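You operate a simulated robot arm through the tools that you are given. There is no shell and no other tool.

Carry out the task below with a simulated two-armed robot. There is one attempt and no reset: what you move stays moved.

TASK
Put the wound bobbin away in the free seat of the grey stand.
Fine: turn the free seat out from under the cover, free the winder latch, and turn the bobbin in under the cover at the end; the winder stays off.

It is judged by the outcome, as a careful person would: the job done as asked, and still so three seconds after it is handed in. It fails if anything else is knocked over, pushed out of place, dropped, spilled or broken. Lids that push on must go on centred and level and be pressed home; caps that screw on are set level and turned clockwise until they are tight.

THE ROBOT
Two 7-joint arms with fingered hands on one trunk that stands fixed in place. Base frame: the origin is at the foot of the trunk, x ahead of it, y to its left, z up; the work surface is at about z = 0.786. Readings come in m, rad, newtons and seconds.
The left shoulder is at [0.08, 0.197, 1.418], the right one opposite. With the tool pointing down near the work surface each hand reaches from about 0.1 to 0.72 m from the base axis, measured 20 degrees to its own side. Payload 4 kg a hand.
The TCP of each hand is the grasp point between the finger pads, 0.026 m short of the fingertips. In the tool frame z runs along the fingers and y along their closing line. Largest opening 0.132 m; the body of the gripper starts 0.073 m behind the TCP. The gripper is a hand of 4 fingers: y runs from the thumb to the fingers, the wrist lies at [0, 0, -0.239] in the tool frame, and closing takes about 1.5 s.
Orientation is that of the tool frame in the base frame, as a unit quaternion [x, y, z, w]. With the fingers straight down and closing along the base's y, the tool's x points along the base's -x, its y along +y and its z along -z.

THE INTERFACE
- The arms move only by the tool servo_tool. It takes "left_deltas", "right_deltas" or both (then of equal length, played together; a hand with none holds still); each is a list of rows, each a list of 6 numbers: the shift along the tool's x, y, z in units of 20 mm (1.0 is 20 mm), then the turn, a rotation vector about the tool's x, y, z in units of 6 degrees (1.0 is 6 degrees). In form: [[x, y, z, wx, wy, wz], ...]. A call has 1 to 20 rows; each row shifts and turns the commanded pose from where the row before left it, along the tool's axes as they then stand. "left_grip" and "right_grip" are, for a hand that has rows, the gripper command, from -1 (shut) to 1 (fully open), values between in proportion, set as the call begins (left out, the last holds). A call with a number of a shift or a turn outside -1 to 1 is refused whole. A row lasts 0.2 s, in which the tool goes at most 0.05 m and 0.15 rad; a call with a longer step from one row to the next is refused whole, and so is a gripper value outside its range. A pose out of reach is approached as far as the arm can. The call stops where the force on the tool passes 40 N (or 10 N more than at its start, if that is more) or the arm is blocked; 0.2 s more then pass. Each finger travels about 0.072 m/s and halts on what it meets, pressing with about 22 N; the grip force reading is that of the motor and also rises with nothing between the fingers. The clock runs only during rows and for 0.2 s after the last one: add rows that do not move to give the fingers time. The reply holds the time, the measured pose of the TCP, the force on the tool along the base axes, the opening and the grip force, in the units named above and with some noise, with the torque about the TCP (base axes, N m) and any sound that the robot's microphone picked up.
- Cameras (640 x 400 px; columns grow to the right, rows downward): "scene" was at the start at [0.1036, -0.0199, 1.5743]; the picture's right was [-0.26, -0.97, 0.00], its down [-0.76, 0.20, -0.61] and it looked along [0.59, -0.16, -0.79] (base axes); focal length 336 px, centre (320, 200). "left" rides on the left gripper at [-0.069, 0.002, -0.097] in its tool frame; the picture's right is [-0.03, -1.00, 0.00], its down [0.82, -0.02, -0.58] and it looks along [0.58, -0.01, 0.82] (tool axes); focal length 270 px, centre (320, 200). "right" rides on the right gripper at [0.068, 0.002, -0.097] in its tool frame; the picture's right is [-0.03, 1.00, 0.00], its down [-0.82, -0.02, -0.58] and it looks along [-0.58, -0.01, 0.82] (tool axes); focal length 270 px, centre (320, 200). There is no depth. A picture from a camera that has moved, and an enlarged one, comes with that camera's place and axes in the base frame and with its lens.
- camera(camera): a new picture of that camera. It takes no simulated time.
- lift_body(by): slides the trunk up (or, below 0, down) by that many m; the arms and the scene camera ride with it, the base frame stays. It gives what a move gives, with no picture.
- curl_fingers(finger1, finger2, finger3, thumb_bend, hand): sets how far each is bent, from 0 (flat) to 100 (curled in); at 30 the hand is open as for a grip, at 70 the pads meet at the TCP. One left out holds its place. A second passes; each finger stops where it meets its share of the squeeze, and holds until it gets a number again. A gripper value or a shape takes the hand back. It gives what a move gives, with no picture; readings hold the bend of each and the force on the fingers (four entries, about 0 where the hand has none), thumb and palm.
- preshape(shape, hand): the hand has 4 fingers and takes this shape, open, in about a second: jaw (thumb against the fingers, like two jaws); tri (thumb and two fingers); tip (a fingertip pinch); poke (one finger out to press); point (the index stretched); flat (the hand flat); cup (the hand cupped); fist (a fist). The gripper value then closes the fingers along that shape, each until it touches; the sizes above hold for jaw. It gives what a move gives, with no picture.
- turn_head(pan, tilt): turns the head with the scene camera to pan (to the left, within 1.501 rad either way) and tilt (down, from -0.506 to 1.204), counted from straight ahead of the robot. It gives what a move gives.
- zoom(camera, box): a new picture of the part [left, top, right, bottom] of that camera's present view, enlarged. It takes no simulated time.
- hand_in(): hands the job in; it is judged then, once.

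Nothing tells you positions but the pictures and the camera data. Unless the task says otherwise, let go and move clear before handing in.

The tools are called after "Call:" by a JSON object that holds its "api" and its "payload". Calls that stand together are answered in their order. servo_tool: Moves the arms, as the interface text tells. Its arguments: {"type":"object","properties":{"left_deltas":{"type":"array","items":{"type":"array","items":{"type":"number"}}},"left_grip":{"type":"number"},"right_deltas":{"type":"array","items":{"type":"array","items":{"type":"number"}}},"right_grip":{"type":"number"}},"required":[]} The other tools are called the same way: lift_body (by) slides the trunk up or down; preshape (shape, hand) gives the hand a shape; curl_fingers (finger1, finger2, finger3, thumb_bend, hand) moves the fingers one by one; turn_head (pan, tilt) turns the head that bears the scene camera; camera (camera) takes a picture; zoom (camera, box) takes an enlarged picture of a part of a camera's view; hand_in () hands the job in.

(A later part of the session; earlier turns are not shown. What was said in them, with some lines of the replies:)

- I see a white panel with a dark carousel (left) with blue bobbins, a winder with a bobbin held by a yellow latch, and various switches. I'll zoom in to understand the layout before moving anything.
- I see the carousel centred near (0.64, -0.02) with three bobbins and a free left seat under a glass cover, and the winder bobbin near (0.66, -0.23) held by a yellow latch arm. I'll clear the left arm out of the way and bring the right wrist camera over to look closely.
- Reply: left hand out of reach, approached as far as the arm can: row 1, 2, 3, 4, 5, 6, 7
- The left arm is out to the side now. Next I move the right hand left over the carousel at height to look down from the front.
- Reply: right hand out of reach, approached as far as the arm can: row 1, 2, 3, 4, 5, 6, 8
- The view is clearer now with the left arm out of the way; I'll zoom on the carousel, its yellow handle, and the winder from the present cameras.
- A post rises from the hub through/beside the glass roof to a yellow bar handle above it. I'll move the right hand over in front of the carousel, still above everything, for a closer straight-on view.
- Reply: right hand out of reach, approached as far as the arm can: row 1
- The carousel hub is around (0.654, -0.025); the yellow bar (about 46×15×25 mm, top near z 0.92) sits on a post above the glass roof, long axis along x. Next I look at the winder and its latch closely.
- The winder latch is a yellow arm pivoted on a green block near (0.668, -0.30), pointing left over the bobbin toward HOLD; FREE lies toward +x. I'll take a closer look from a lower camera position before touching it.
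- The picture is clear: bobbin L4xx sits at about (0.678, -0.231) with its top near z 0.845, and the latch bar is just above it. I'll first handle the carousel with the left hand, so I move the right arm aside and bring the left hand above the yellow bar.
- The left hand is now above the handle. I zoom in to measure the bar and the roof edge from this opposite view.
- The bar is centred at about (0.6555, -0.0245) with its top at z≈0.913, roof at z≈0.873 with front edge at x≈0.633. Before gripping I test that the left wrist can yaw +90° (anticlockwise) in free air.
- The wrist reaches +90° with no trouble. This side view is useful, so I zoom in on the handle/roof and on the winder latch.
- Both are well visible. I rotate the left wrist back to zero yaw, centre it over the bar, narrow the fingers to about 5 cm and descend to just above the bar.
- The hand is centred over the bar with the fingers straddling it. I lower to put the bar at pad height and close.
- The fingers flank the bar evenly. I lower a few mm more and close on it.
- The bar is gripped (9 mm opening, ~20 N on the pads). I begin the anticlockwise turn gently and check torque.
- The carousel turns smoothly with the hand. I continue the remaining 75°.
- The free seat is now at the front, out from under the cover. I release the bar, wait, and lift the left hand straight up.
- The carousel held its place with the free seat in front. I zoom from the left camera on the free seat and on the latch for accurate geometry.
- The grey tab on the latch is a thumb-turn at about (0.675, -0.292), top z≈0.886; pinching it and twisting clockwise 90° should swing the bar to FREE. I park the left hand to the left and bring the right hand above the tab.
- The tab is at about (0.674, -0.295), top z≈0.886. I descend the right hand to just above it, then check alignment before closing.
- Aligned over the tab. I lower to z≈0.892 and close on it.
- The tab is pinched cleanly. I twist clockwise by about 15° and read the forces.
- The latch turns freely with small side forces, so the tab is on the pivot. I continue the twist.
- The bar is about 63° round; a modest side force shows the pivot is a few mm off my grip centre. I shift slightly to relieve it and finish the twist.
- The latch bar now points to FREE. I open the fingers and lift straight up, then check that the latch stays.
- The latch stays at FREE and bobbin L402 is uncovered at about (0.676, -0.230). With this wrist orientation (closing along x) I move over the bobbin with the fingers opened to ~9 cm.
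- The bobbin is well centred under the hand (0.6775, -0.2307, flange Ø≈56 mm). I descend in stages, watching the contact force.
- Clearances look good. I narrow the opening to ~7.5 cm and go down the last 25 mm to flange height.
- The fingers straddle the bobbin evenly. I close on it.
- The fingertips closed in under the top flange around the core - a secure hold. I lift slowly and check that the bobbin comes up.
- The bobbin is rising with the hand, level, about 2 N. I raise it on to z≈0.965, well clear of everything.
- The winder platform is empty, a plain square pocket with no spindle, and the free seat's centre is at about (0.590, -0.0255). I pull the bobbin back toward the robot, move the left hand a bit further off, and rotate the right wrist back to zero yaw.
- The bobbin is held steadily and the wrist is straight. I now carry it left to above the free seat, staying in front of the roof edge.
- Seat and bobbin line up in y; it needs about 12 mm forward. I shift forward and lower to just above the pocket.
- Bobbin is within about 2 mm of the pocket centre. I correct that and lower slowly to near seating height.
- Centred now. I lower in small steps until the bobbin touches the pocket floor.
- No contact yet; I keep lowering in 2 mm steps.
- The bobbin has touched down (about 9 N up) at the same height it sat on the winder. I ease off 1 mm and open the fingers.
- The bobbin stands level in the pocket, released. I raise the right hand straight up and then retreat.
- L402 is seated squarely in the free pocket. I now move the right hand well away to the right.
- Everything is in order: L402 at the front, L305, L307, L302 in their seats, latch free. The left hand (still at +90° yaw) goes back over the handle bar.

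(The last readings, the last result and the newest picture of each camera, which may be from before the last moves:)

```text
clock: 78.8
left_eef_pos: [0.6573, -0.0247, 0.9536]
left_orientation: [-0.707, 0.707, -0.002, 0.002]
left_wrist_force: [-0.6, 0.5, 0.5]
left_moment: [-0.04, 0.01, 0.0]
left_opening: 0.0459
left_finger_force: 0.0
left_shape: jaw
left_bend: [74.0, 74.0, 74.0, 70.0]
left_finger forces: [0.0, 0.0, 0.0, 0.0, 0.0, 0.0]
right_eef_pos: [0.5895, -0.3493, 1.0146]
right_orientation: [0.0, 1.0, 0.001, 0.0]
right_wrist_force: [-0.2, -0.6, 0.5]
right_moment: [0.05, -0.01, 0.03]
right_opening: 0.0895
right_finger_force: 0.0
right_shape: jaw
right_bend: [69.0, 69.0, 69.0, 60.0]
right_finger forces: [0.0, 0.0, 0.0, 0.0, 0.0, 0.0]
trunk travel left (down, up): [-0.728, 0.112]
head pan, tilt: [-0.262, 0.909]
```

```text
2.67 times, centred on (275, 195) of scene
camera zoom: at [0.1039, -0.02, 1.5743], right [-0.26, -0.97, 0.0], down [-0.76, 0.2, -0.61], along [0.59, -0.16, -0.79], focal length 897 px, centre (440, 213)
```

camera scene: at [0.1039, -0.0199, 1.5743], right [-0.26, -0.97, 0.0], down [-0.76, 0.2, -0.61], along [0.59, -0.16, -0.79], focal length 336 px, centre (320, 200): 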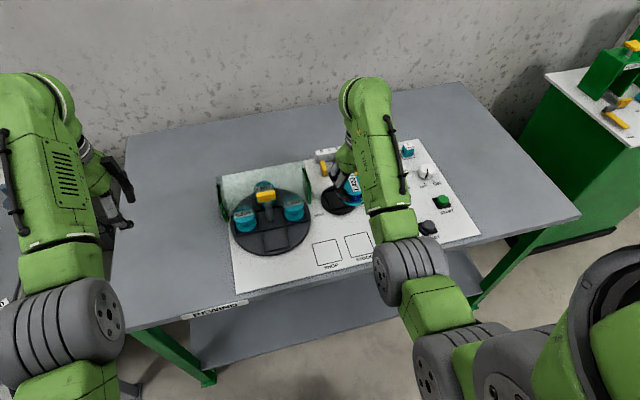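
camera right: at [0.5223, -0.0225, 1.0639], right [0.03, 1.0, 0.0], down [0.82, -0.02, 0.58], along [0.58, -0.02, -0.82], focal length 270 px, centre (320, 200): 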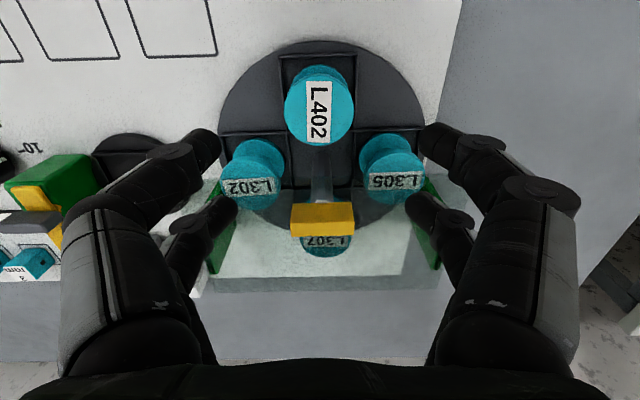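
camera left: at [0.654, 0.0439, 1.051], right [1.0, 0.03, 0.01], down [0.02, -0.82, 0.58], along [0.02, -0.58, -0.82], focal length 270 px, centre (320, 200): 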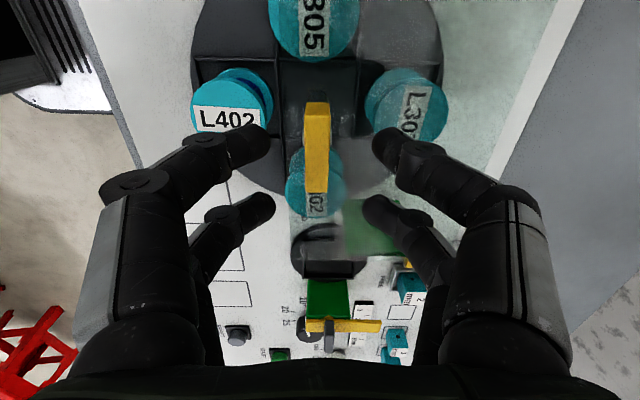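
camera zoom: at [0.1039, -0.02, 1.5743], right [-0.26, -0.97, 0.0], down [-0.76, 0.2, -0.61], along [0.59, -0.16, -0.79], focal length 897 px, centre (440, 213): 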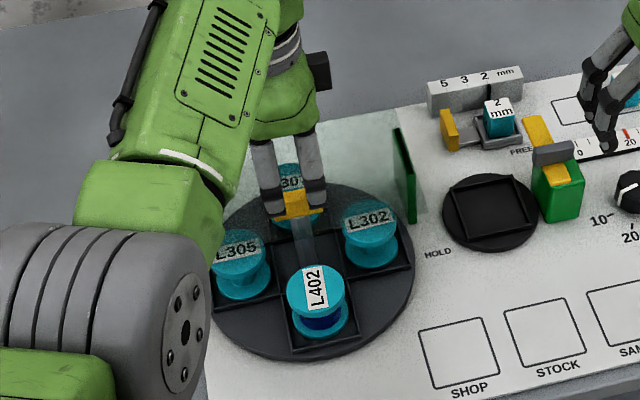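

The bar lies between the fingers. I lower to grip height and close.

Call:
{"api": "servo_tool", "payload": {"left_deltas": [[0, 0.04, 0.6, 0, 0, 0], [0, 0, 0.6, 0, 0, 0], [0, 0, 0.6, 0, 0, 0], [0, 0, 0.45, 0, 0, 0], [0, 0, 0, 0, 0, 0]]}}

Call:
{"api": "servo_tool", "payload": {"left_deltas": [[0, 0, 0, 0, 0, 0], [0, 0, 0, 0, 0, 0], [0, 0, 0, 0, 0, 0], [0, 0, 0, 0, 0, 0], [0, 0, 0, 0, 0, 0]], "left_grip": -1}}

Call:
{"api": "camera", "payload": {"camera": "left"}}

```text
clock: 80.0
left_eef_pos: [0.6561, -0.0247, 0.9085]
left_orientation: [-0.707, 0.707, -0.002, 0.002]
left_wrist_force: [-0.2, 0.0, -0.6]
left_moment: [-0.01, -0.01, 0.0]
left_opening: 0.0461
left_finger_force: 0.1
left_shape: jaw
left_bend: [74.0, 74.0, 74.0, 70.0]
left_finger forces: [0.0, 0.0, 0.0, 0.0, 0.1, 0.0]
right_eef_pos: [0.5884, -0.3487, 1.014]
right_orientation: [0.0, 1.0, 0.0, 0.0]
right_wrist_force: [1.3, 0.2, 0.0]
right_moment: [-0.02, 0.01, 0.04]
right_opening: 0.0895
right_finger_force: 0.1
right_shape: jaw
right_bend: [69.0, 69.0, 69.0, 60.0]
right_finger forces: [0.1, 0.0, 0.0, 0.0, 0.0, 0.1]
trunk travel left (down, up): [-0.728, 0.112]
head pan, tilt: [-0.262, 0.909]
```

```text
clock: 81.2
left_eef_pos: [0.6549, -0.0245, 0.9088]
left_orientation: [-0.706, 0.708, -0.001, 0.001]
left_wrist_force: [-0.4, -1.0, -2.6]
left_moment: [-0.01, -0.01, 0.0]
left_opening: 0.0083
left_finger_force: 22.0
left_shape: jaw
left_bend: [72.0, 71.0, 71.0, 70.0]
left_finger forces: [19.5, 19.7, 19.4, 0.0, 19.5, 0.0]
right_eef_pos: [0.5894, -0.3494, 1.0142]
right_orientation: [0.0, 1.0, 0.0, 0.0]
right_wrist_force: [0.1, -0.8, 0.7]
right_moment: [0.03, 0.01, -0.06]
right_opening: 0.0896
right_finger_force: 0.1
right_shape: jaw
right_bend: [69.0, 69.0, 69.0, 60.0]
right_finger forces: [0.0, 0.2, 0.0, 0.0, 0.0, 0.0]
trunk travel left (down, up): [-0.728, 0.112]
head pan, tilt: [-0.262, 0.909]
```

```text
taken
camera left: at [0.6534, 0.044, 1.0061], right [1.0, 0.03, 0.0], down [0.02, -0.82, 0.58], along [0.02, -0.58, -0.82], focal length 270 px, centre (320, 200)
```

left: 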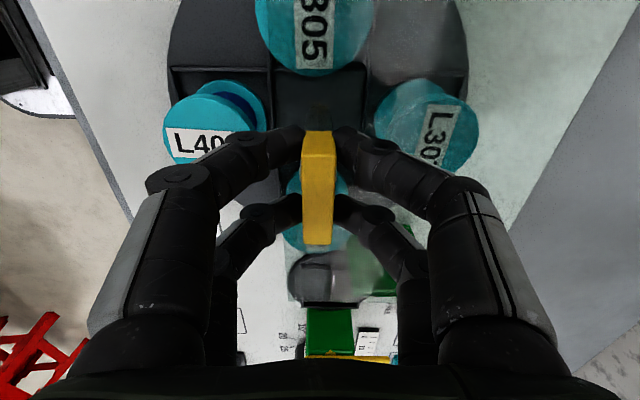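

The bar is gripped firmly. I turn the carousel clockwise back under the cover (a little past 90° so the whole flange of L402 is under the glass).

Call:
{"api": "servo_tool", "payload": {"left_deltas": [[0, 0, 0, 0, 0, 0.4], [0, 0, 0, 0, 0, 0.8], [0, 0, 0, 0, 0, 0.8], [0, 0, 0, 0, 0, 0.8], [0, 0, 0, 0, 0, 0.8]]}}

Call:
{"api": "zoom", "payload": {"camera": "scene", "box": [200, 120, 350, 270]}}

```text
clock: 82.4
left_eef_pos: [0.6554, -0.0242, 0.908]
left_orientation: [-0.561, 0.828, -0.001, 0.002]
left_wrist_force: [-0.6, -1.2, -3.9]
left_moment: [-0.03, 0.02, -0.02]
left_opening: 0.0081
left_finger_force: 21.8
left_shape: jaw
left_bend: [72.0, 71.0, 71.0, 70.0]
left_finger forces: [20.2, 20.1, 20.0, 0.0, 19.9, 0.0]
right_eef_pos: [0.5896, -0.3491, 1.0143]
right_orientation: [0.0, 1.0, 0.0, 0.0]
right_wrist_force: [-0.7, -0.3, 0.1]
right_moment: [0.0, 0.0, -0.01]
right_opening: 0.0893
right_finger_force: 0.1
right_shape: jaw
right_bend: [69.0, 69.0, 69.0, 60.0]
right_finger forces: [0.0, 0.0, 0.0, 0.0, 0.0, 0.0]
trunk travel left (down, up): [-0.728, 0.112]
head pan, tilt: [-0.262, 0.909]
```

```text
2.67 times, centred on (275, 195) of scene
camera zoom: at [0.104, -0.0207, 1.5743], right [-0.26, -0.97, 0.0], down [-0.76, 0.2, -0.61], along [0.59, -0.16, -0.79], focal length 897 px, centre (440, 213)
```

zoom: 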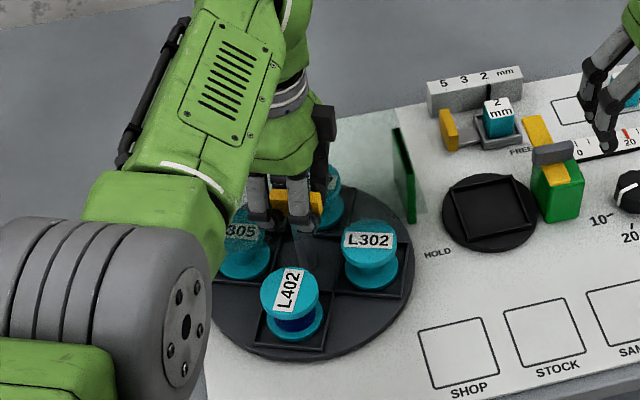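

It turns smoothly and L402 rides along upright. I continue the rest of the turn.

Call:
{"api": "servo_tool", "payload": {"left_deltas": [[0, 0, 0, 0, 0, 0.87], [0, 0, 0, 0, 0, 0.87], [0, 0, 0, 0, 0, 0.87], [0, 0, 0, 0, 0, 0.87], [0, 0, 0, 0, 0, 0.87], [0, 0, 0, 0, 0, 0.87], [0, 0, 0, 0, 0, 0.87], [0, 0, 0, 0, 0, 0.87], [0, 0, 0, 0, 0, 0.87], [0, 0, 0, 0, 0, 0.87], [0, 0, 0, 0, 0, 0.87], [0, 0, 0, 0, 0, 0.87], [0, 0, 0, 0, 0, 0.87], [0, 0, 0, 0, 0, 0.87], [0, 0, 0, 0, 0, 0.87], [0, 0, 0, 0, 0, 0]]}}

Call:
{"api": "camera", "payload": {"camera": "left"}}

Call:
{"api": "zoom", "payload": {"camera": "scene", "box": [200, 120, 350, 270]}}

```text
clock: 85.8
left_eef_pos: [0.6553, -0.026, 0.9085]
left_orientation: [0.087, 0.996, -0.001, 0.001]
left_wrist_force: [-5.4, -7.4, -5.3]
left_moment: [-0.16, 0.14, 0.07]
left_opening: 0.0081
left_finger_force: 22.0
left_shape: jaw
left_bend: [72.0, 71.0, 71.0, 70.0]
left_finger forces: [18.8, 19.0, 23.5, 0.0, 22.8, 0.0]
right_eef_pos: [0.5888, -0.351, 1.014]
right_orientation: [0.0, 1.0, 0.001, 0.001]
right_wrist_force: [0.2, -0.8, 0.6]
right_moment: [0.01, 0.04, 0.02]
right_opening: 0.0891
right_finger_force: 0.1
right_shape: jaw
right_bend: [69.0, 69.0, 69.0, 60.0]
right_finger forces: [0.0, 0.0, 0.1, 0.0, 0.0, 0.0]
trunk travel left (down, up): [-0.728, 0.112]
head pan, tilt: [-0.262, 0.909]
```

```text
taken
camera left: at [0.7226, -0.0357, 1.0066], right [-0.15, -0.99, 0.0], down [-0.81, 0.12, 0.57], along [-0.57, 0.09, -0.82], focal length 270 px, centre (320, 200)
```

left: 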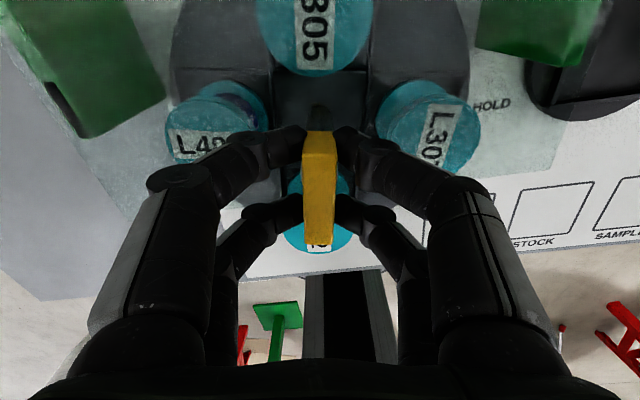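

```text
2.67 times, centred on (275, 195) of scene
camera zoom: at [0.1033, -0.0218, 1.5743], right [-0.26, -0.97, 0.0], down [-0.76, 0.21, -0.61], along [0.59, -0.16, -0.79], focal length 897 px, centre (440, 213)
```

zoom: 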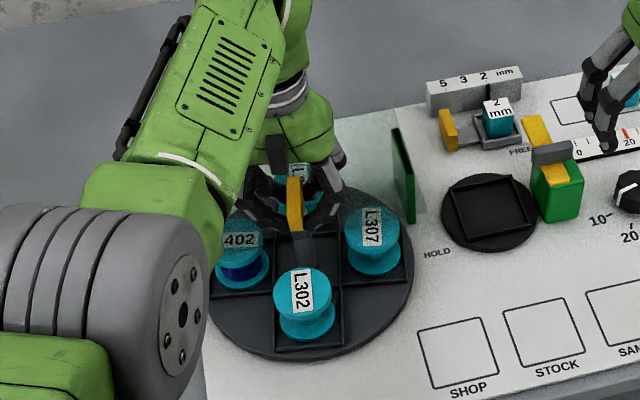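

The turn went slightly past the original index, which brings L307 a bit forward on the other side. I turn back those 10° so every seat is exactly at its original index, with L402 where the free seat was under the cover.

Call:
{"api": "servo_tool", "payload": {"left_deltas": [[0, 0, 0, 0, 0, -0.5], [0, 0, 0, 0, 0, -0.6], [0, 0, 0, 0, 0, -0.55], [0, 0, 0, 0, 0, 0]]}}

Call:
{"api": "camera", "payload": {"camera": "left"}}

Call:
{"api": "zoom", "payload": {"camera": "scene", "box": [200, 120, 350, 270]}}

```text
clock: 86.8
left_eef_pos: [0.6547, -0.0251, 0.9091]
left_orientation: [0.0, 1.0, 0.0, 0.003]
left_wrist_force: [-5.0, -8.0, -4.6]
left_moment: [-0.18, 0.06, -0.08]
left_opening: 0.0077
left_finger_force: 22.0
left_shape: jaw
left_bend: [72.0, 71.0, 71.0, 70.0]
left_finger forces: [18.6, 19.7, 22.7, 0.1, 23.5, 0.0]
right_eef_pos: [0.5888, -0.3499, 1.0136]
right_orientation: [0.0, 1.0, 0.0, 0.002]
right_wrist_force: [0.1, 0.0, 0.3]
right_moment: [0.01, -0.04, 0.02]
right_opening: 0.0895
right_finger_force: 0.3
right_shape: jaw
right_bend: [69.0, 69.0, 69.0, 60.0]
right_finger forces: [0.1, 0.1, 0.1, 0.0, 0.0, 0.0]
trunk travel left (down, up): [-0.728, 0.112]
head pan, tilt: [-0.262, 0.909]
```

```text
taken
camera left: at [0.7234, -0.0237, 1.0067], right [0.03, -1.0, 0.0], down [-0.82, -0.02, 0.57], along [-0.57, -0.01, -0.82], focal length 270 px, centre (320, 200)
```

left: 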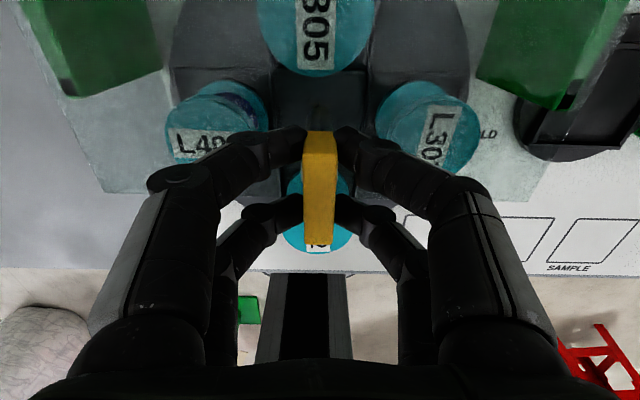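

```text
2.67 times, centred on (275, 195) of scene
camera zoom: at [0.1036, -0.0219, 1.5743], right [-0.26, -0.97, 0.0], down [-0.76, 0.21, -0.61], along [0.59, -0.16, -0.79], focal length 897 px, centre (440, 213)
```

zoom: 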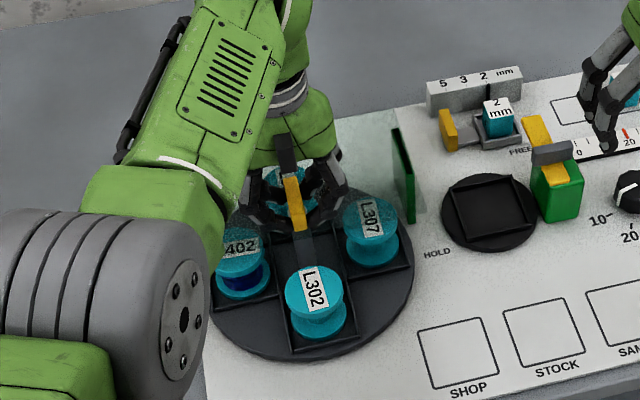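

All seats are back at the original index with L402 on the left under the cover. I release the handle and lift the left hand straight up.

Call:
{"api": "servo_tool", "payload": {"left_deltas": [[0, 0, 0, 0, 0, 0], [0, 0, 0, 0, 0, 0], [0, 0, 0, 0, 0, 0], [0, 0, 0, 0, 0, 0]], "left_grip": -0.3}}

Call:
{"api": "servo_tool", "payload": {"left_deltas": [[0, 0, -0.5, 0, 0, 0], [0, 0, -0.8, 0, 0, 0], [0, 0, -1, 0, 0, 0], [0, 0, -1, 0, 0, 0], [0, 0, -1, 0, 0, 0], [0, 0, -1, 0, 0, 0], [0, 0, -1, 0, 0, 0], [0, 0, -1, 0, 0, 0]]}}

Call:
{"api": "camera", "payload": {"camera": "left"}}

Call:
{"api": "zoom", "payload": {"camera": "left", "box": [200, 0, 440, 180]}}

```text
clock: 87.8
left_eef_pos: [0.6556, -0.0238, 0.9086]
left_orientation: [0.0, 1.0, -0.001, 0.003]
left_wrist_force: [0.1, -0.1, 0.9]
left_moment: [0.02, -0.01, 0.0]
left_opening: 0.0459
left_finger_force: 0.1
left_shape: jaw
left_bend: [74.0, 74.0, 74.0, 70.0]
left_finger forces: [0.0, 0.0, 0.1, 0.1, 0.0, 0.1]
right_eef_pos: [0.5881, -0.3492, 1.0152]
right_orientation: [-0.001, 1.0, 0.0, 0.0]
right_wrist_force: [-0.2, 1.5, 0.1]
right_moment: [0.01, 0.01, -0.02]
right_opening: 0.0893
right_finger_force: 0.1
right_shape: jaw
right_bend: [69.0, 69.0, 69.0, 60.0]
right_finger forces: [0.1, 0.1, 0.1, 0.1, 0.0, 0.0]
trunk travel left (down, up): [-0.728, 0.112]
head pan, tilt: [-0.262, 0.909]
```

```text
clock: 89.6
left_eef_pos: [0.6543, -0.0235, 1.0564]
left_orientation: [0.0, 1.0, 0.0, 0.002]
left_wrist_force: [-0.4, -0.4, -0.7]
left_moment: [-0.01, 0.0, 0.0]
left_opening: 0.0455
left_finger_force: 0.0
left_shape: jaw
left_bend: [74.0, 74.0, 74.0, 70.0]
left_finger forces: [0.0, 0.0, 0.0, 0.0, 0.0, 0.1]
right_eef_pos: [0.5888, -0.3497, 1.0145]
right_orientation: [0.0, 1.0, 0.0, 0.001]
right_wrist_force: [-0.1, -0.6, 0.2]
right_moment: [0.0, 0.0, 0.02]
right_opening: 0.0895
right_finger_force: 0.1
right_shape: jaw
right_bend: [69.0, 69.0, 69.0, 60.0]
right_finger forces: [0.0, 0.0, 0.0, 0.1, 0.1, 0.0]
trunk travel left (down, up): [-0.728, 0.112]
head pan, tilt: [-0.262, 0.909]
```

```text
taken
camera left: at [0.722, -0.0226, 1.1535], right [0.03, -1.0, 0.0], down [-0.82, -0.02, 0.57], along [-0.57, -0.02, -0.82], focal length 270 px, centre (320, 200)
```

left: 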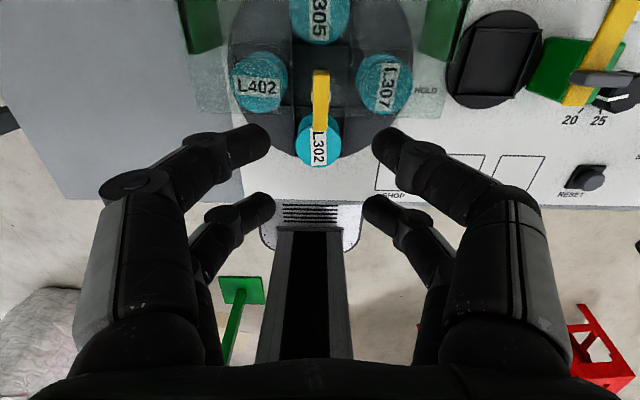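

```text
2.22 times, centred on (320, 90) of left
camera zoom: at [0.722, -0.0226, 1.1535], right [0.03, -1.0, 0.0], down [-0.82, -0.02, 0.57], along [-0.57, -0.02, -0.82], focal length 601 px, centre (320, 444)
```

zoom: 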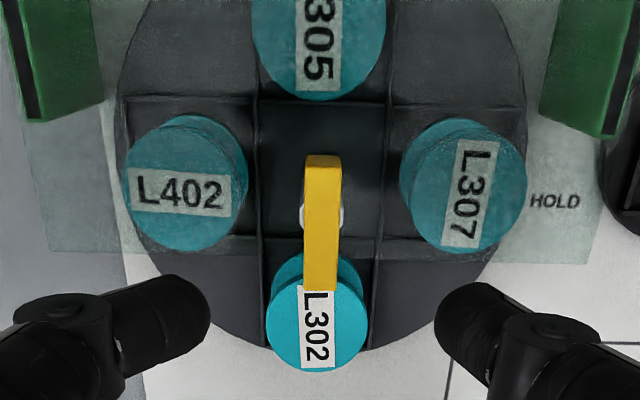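

L402 sits under the glass on the left, all others at their original places. I move the left hand clear and do a final check.

Call:
{"api": "servo_tool", "payload": {"left_deltas": [[0.2, 1, 0, 0, 0, 0], [0.3, 1, 0, 0, 0, 0], [0.3, 1, 0, 0, 0, 0], [0.3, 1, 0, 0, 0, 0], [0.3, 1, 0, 0, 0, 0], [0.3, 1, 0, 0, 0, 0], [0.3, 1, 0, 0, 0, 0], [0.3, 1, 0, 0, 0, 0], [0.3, 1, 0, 0, 0, 0], [0.3, 1, 0, 0, 0, 0], [0.3, 1, 0, 0, 0, 0], [0.3, 1, 0, 0, 0, 0], [0.3, 1, 0, 0, 0, 0]], "right_deltas": [[0.3, -0.3, -0.2, 0, 0, 0], [0.3, -0.3, -0.2, 0, 0, 0], [0.3, -0.3, -0.2, 0, 0, 0], [0.3, -0.3, -0.2, 0, 0, 0], [0.3, -0.3, -0.2, 0, 0, 0], [0.3, -0.3, -0.2, 0, 0, 0], [0.3, -0.3, -0.2, 0, 0, 0], [0.3, -0.3, -0.2, 0, 0, 0], [0.3, -0.3, -0.2, 0, 0, 0], [0.3, -0.3, -0.2, 0, 0, 0], [0.3, -0.3, -0.2, 0, 0, 0], [0, 0, 0, 0, 0, 0], [0, 0, 0, 0, 0, 0]]}}

Call:
{"api": "camera", "payload": {"camera": "scene"}}

Call:
{"api": "zoom", "payload": {"camera": "scene", "box": [200, 130, 340, 270]}}

Call:
{"api": "zoom", "payload": {"camera": "scene", "box": [300, 130, 480, 250]}}

```text
clock: 92.4
left_eef_pos: [0.5785, 0.2364, 1.0542]
left_orientation: [0.0, 1.0, -0.001, 0.002]
left_wrist_force: [0.4, -0.7, -0.1]
left_moment: [0.02, 0.04, -0.02]
left_opening: 0.0456
left_finger_force: 0.0
left_shape: jaw
left_bend: [74.0, 74.0, 74.0, 70.0]
left_finger forces: [0.0, 0.0, 0.0, 0.0, 0.0, 0.1]
right_eef_pos: [0.5238, -0.4141, 1.059]
right_orientation: [0.001, 1.0, 0.0, 0.001]
right_wrist_force: [0.7, 0.4, 0.7]
right_moment: [-0.02, 0.02, -0.01]
right_opening: 0.0896
right_finger_force: 0.0
right_shape: jaw
right_bend: [69.0, 69.0, 69.0, 60.0]
right_finger forces: [0.0, 0.0, 0.0, 0.1, 0.0, 0.0]
trunk travel left (down, up): [-0.728, 0.112]
head pan, tilt: [-0.262, 0.909]
```

```text
taken
camera scene: at [0.1033, -0.019, 1.5744], right [-0.26, -0.97, 0.0], down [-0.76, 0.2, -0.61], along [0.59, -0.16, -0.79], focal length 336 px, centre (320, 200)
```

scene: 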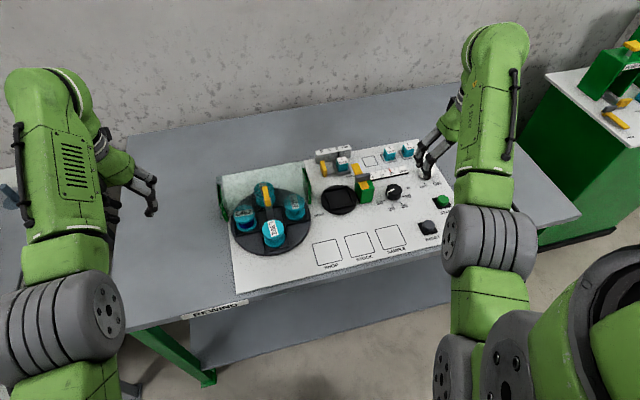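

```text
2.86 times, centred on (270, 200) of scene
camera zoom: at [0.1033, -0.019, 1.5744], right [-0.26, -0.97, 0.0], down [-0.76, 0.2, -0.61], along [0.59, -0.16, -0.79], focal length 961 px, centre (463, 200)
```

zoom: 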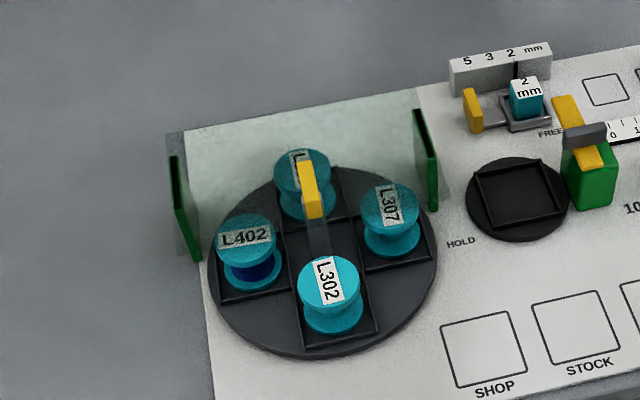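

```text
3.33 times, centred on (390, 190) of scene
camera zoom: at [0.1033, -0.019, 1.5744], right [-0.26, -0.97, 0.0], down [-0.76, 0.2, -0.61], along [0.59, -0.16, -0.79], focal length 1121 px, centre (87, 233)
```

zoom: 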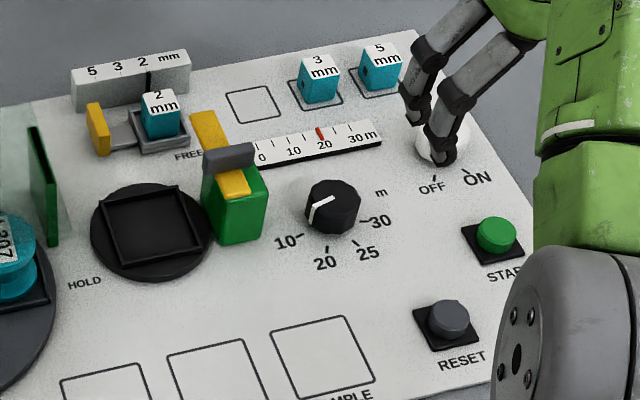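

L402 stands in the previously free seat of the grey stand, turned in under the cover. The other bobbins and the panel pieces are where they were, the latch is at FREE, and neither hand touched the winder switches. Both hands are clear, so I hand the job in.

Call:
{"api": "hand_in", "payload": {}}

```text
The job is handed in.
```

The wound bobbin (L402) is now in the seat of the grey stand that was free, and I've handed the job in. I haven't been told how it was judged.

- **Stand:** I turned it so the free seat came out from under the cover and set the bobbin down level in the pocket. Then I turned the stand back to its original position. L402 sits on the left under the cover, and the other three bobbins are where they started.
- **Winder:** the latch is at FREE and the winder platform is empty. I didn't touch the switches or buttons, so the winder stayed off.
- **Cover overlap:** by my measurements, the front edge of L402's flange sticks out about 5 mm past the cover's front edge. L307, in the matching seat on the right, sits the same way. I tried turning L402 10° further in, but that brought L307 out, so I went back to the original position.

Nothing was knocked over or dropped, and both hands were clear before I handed it in.
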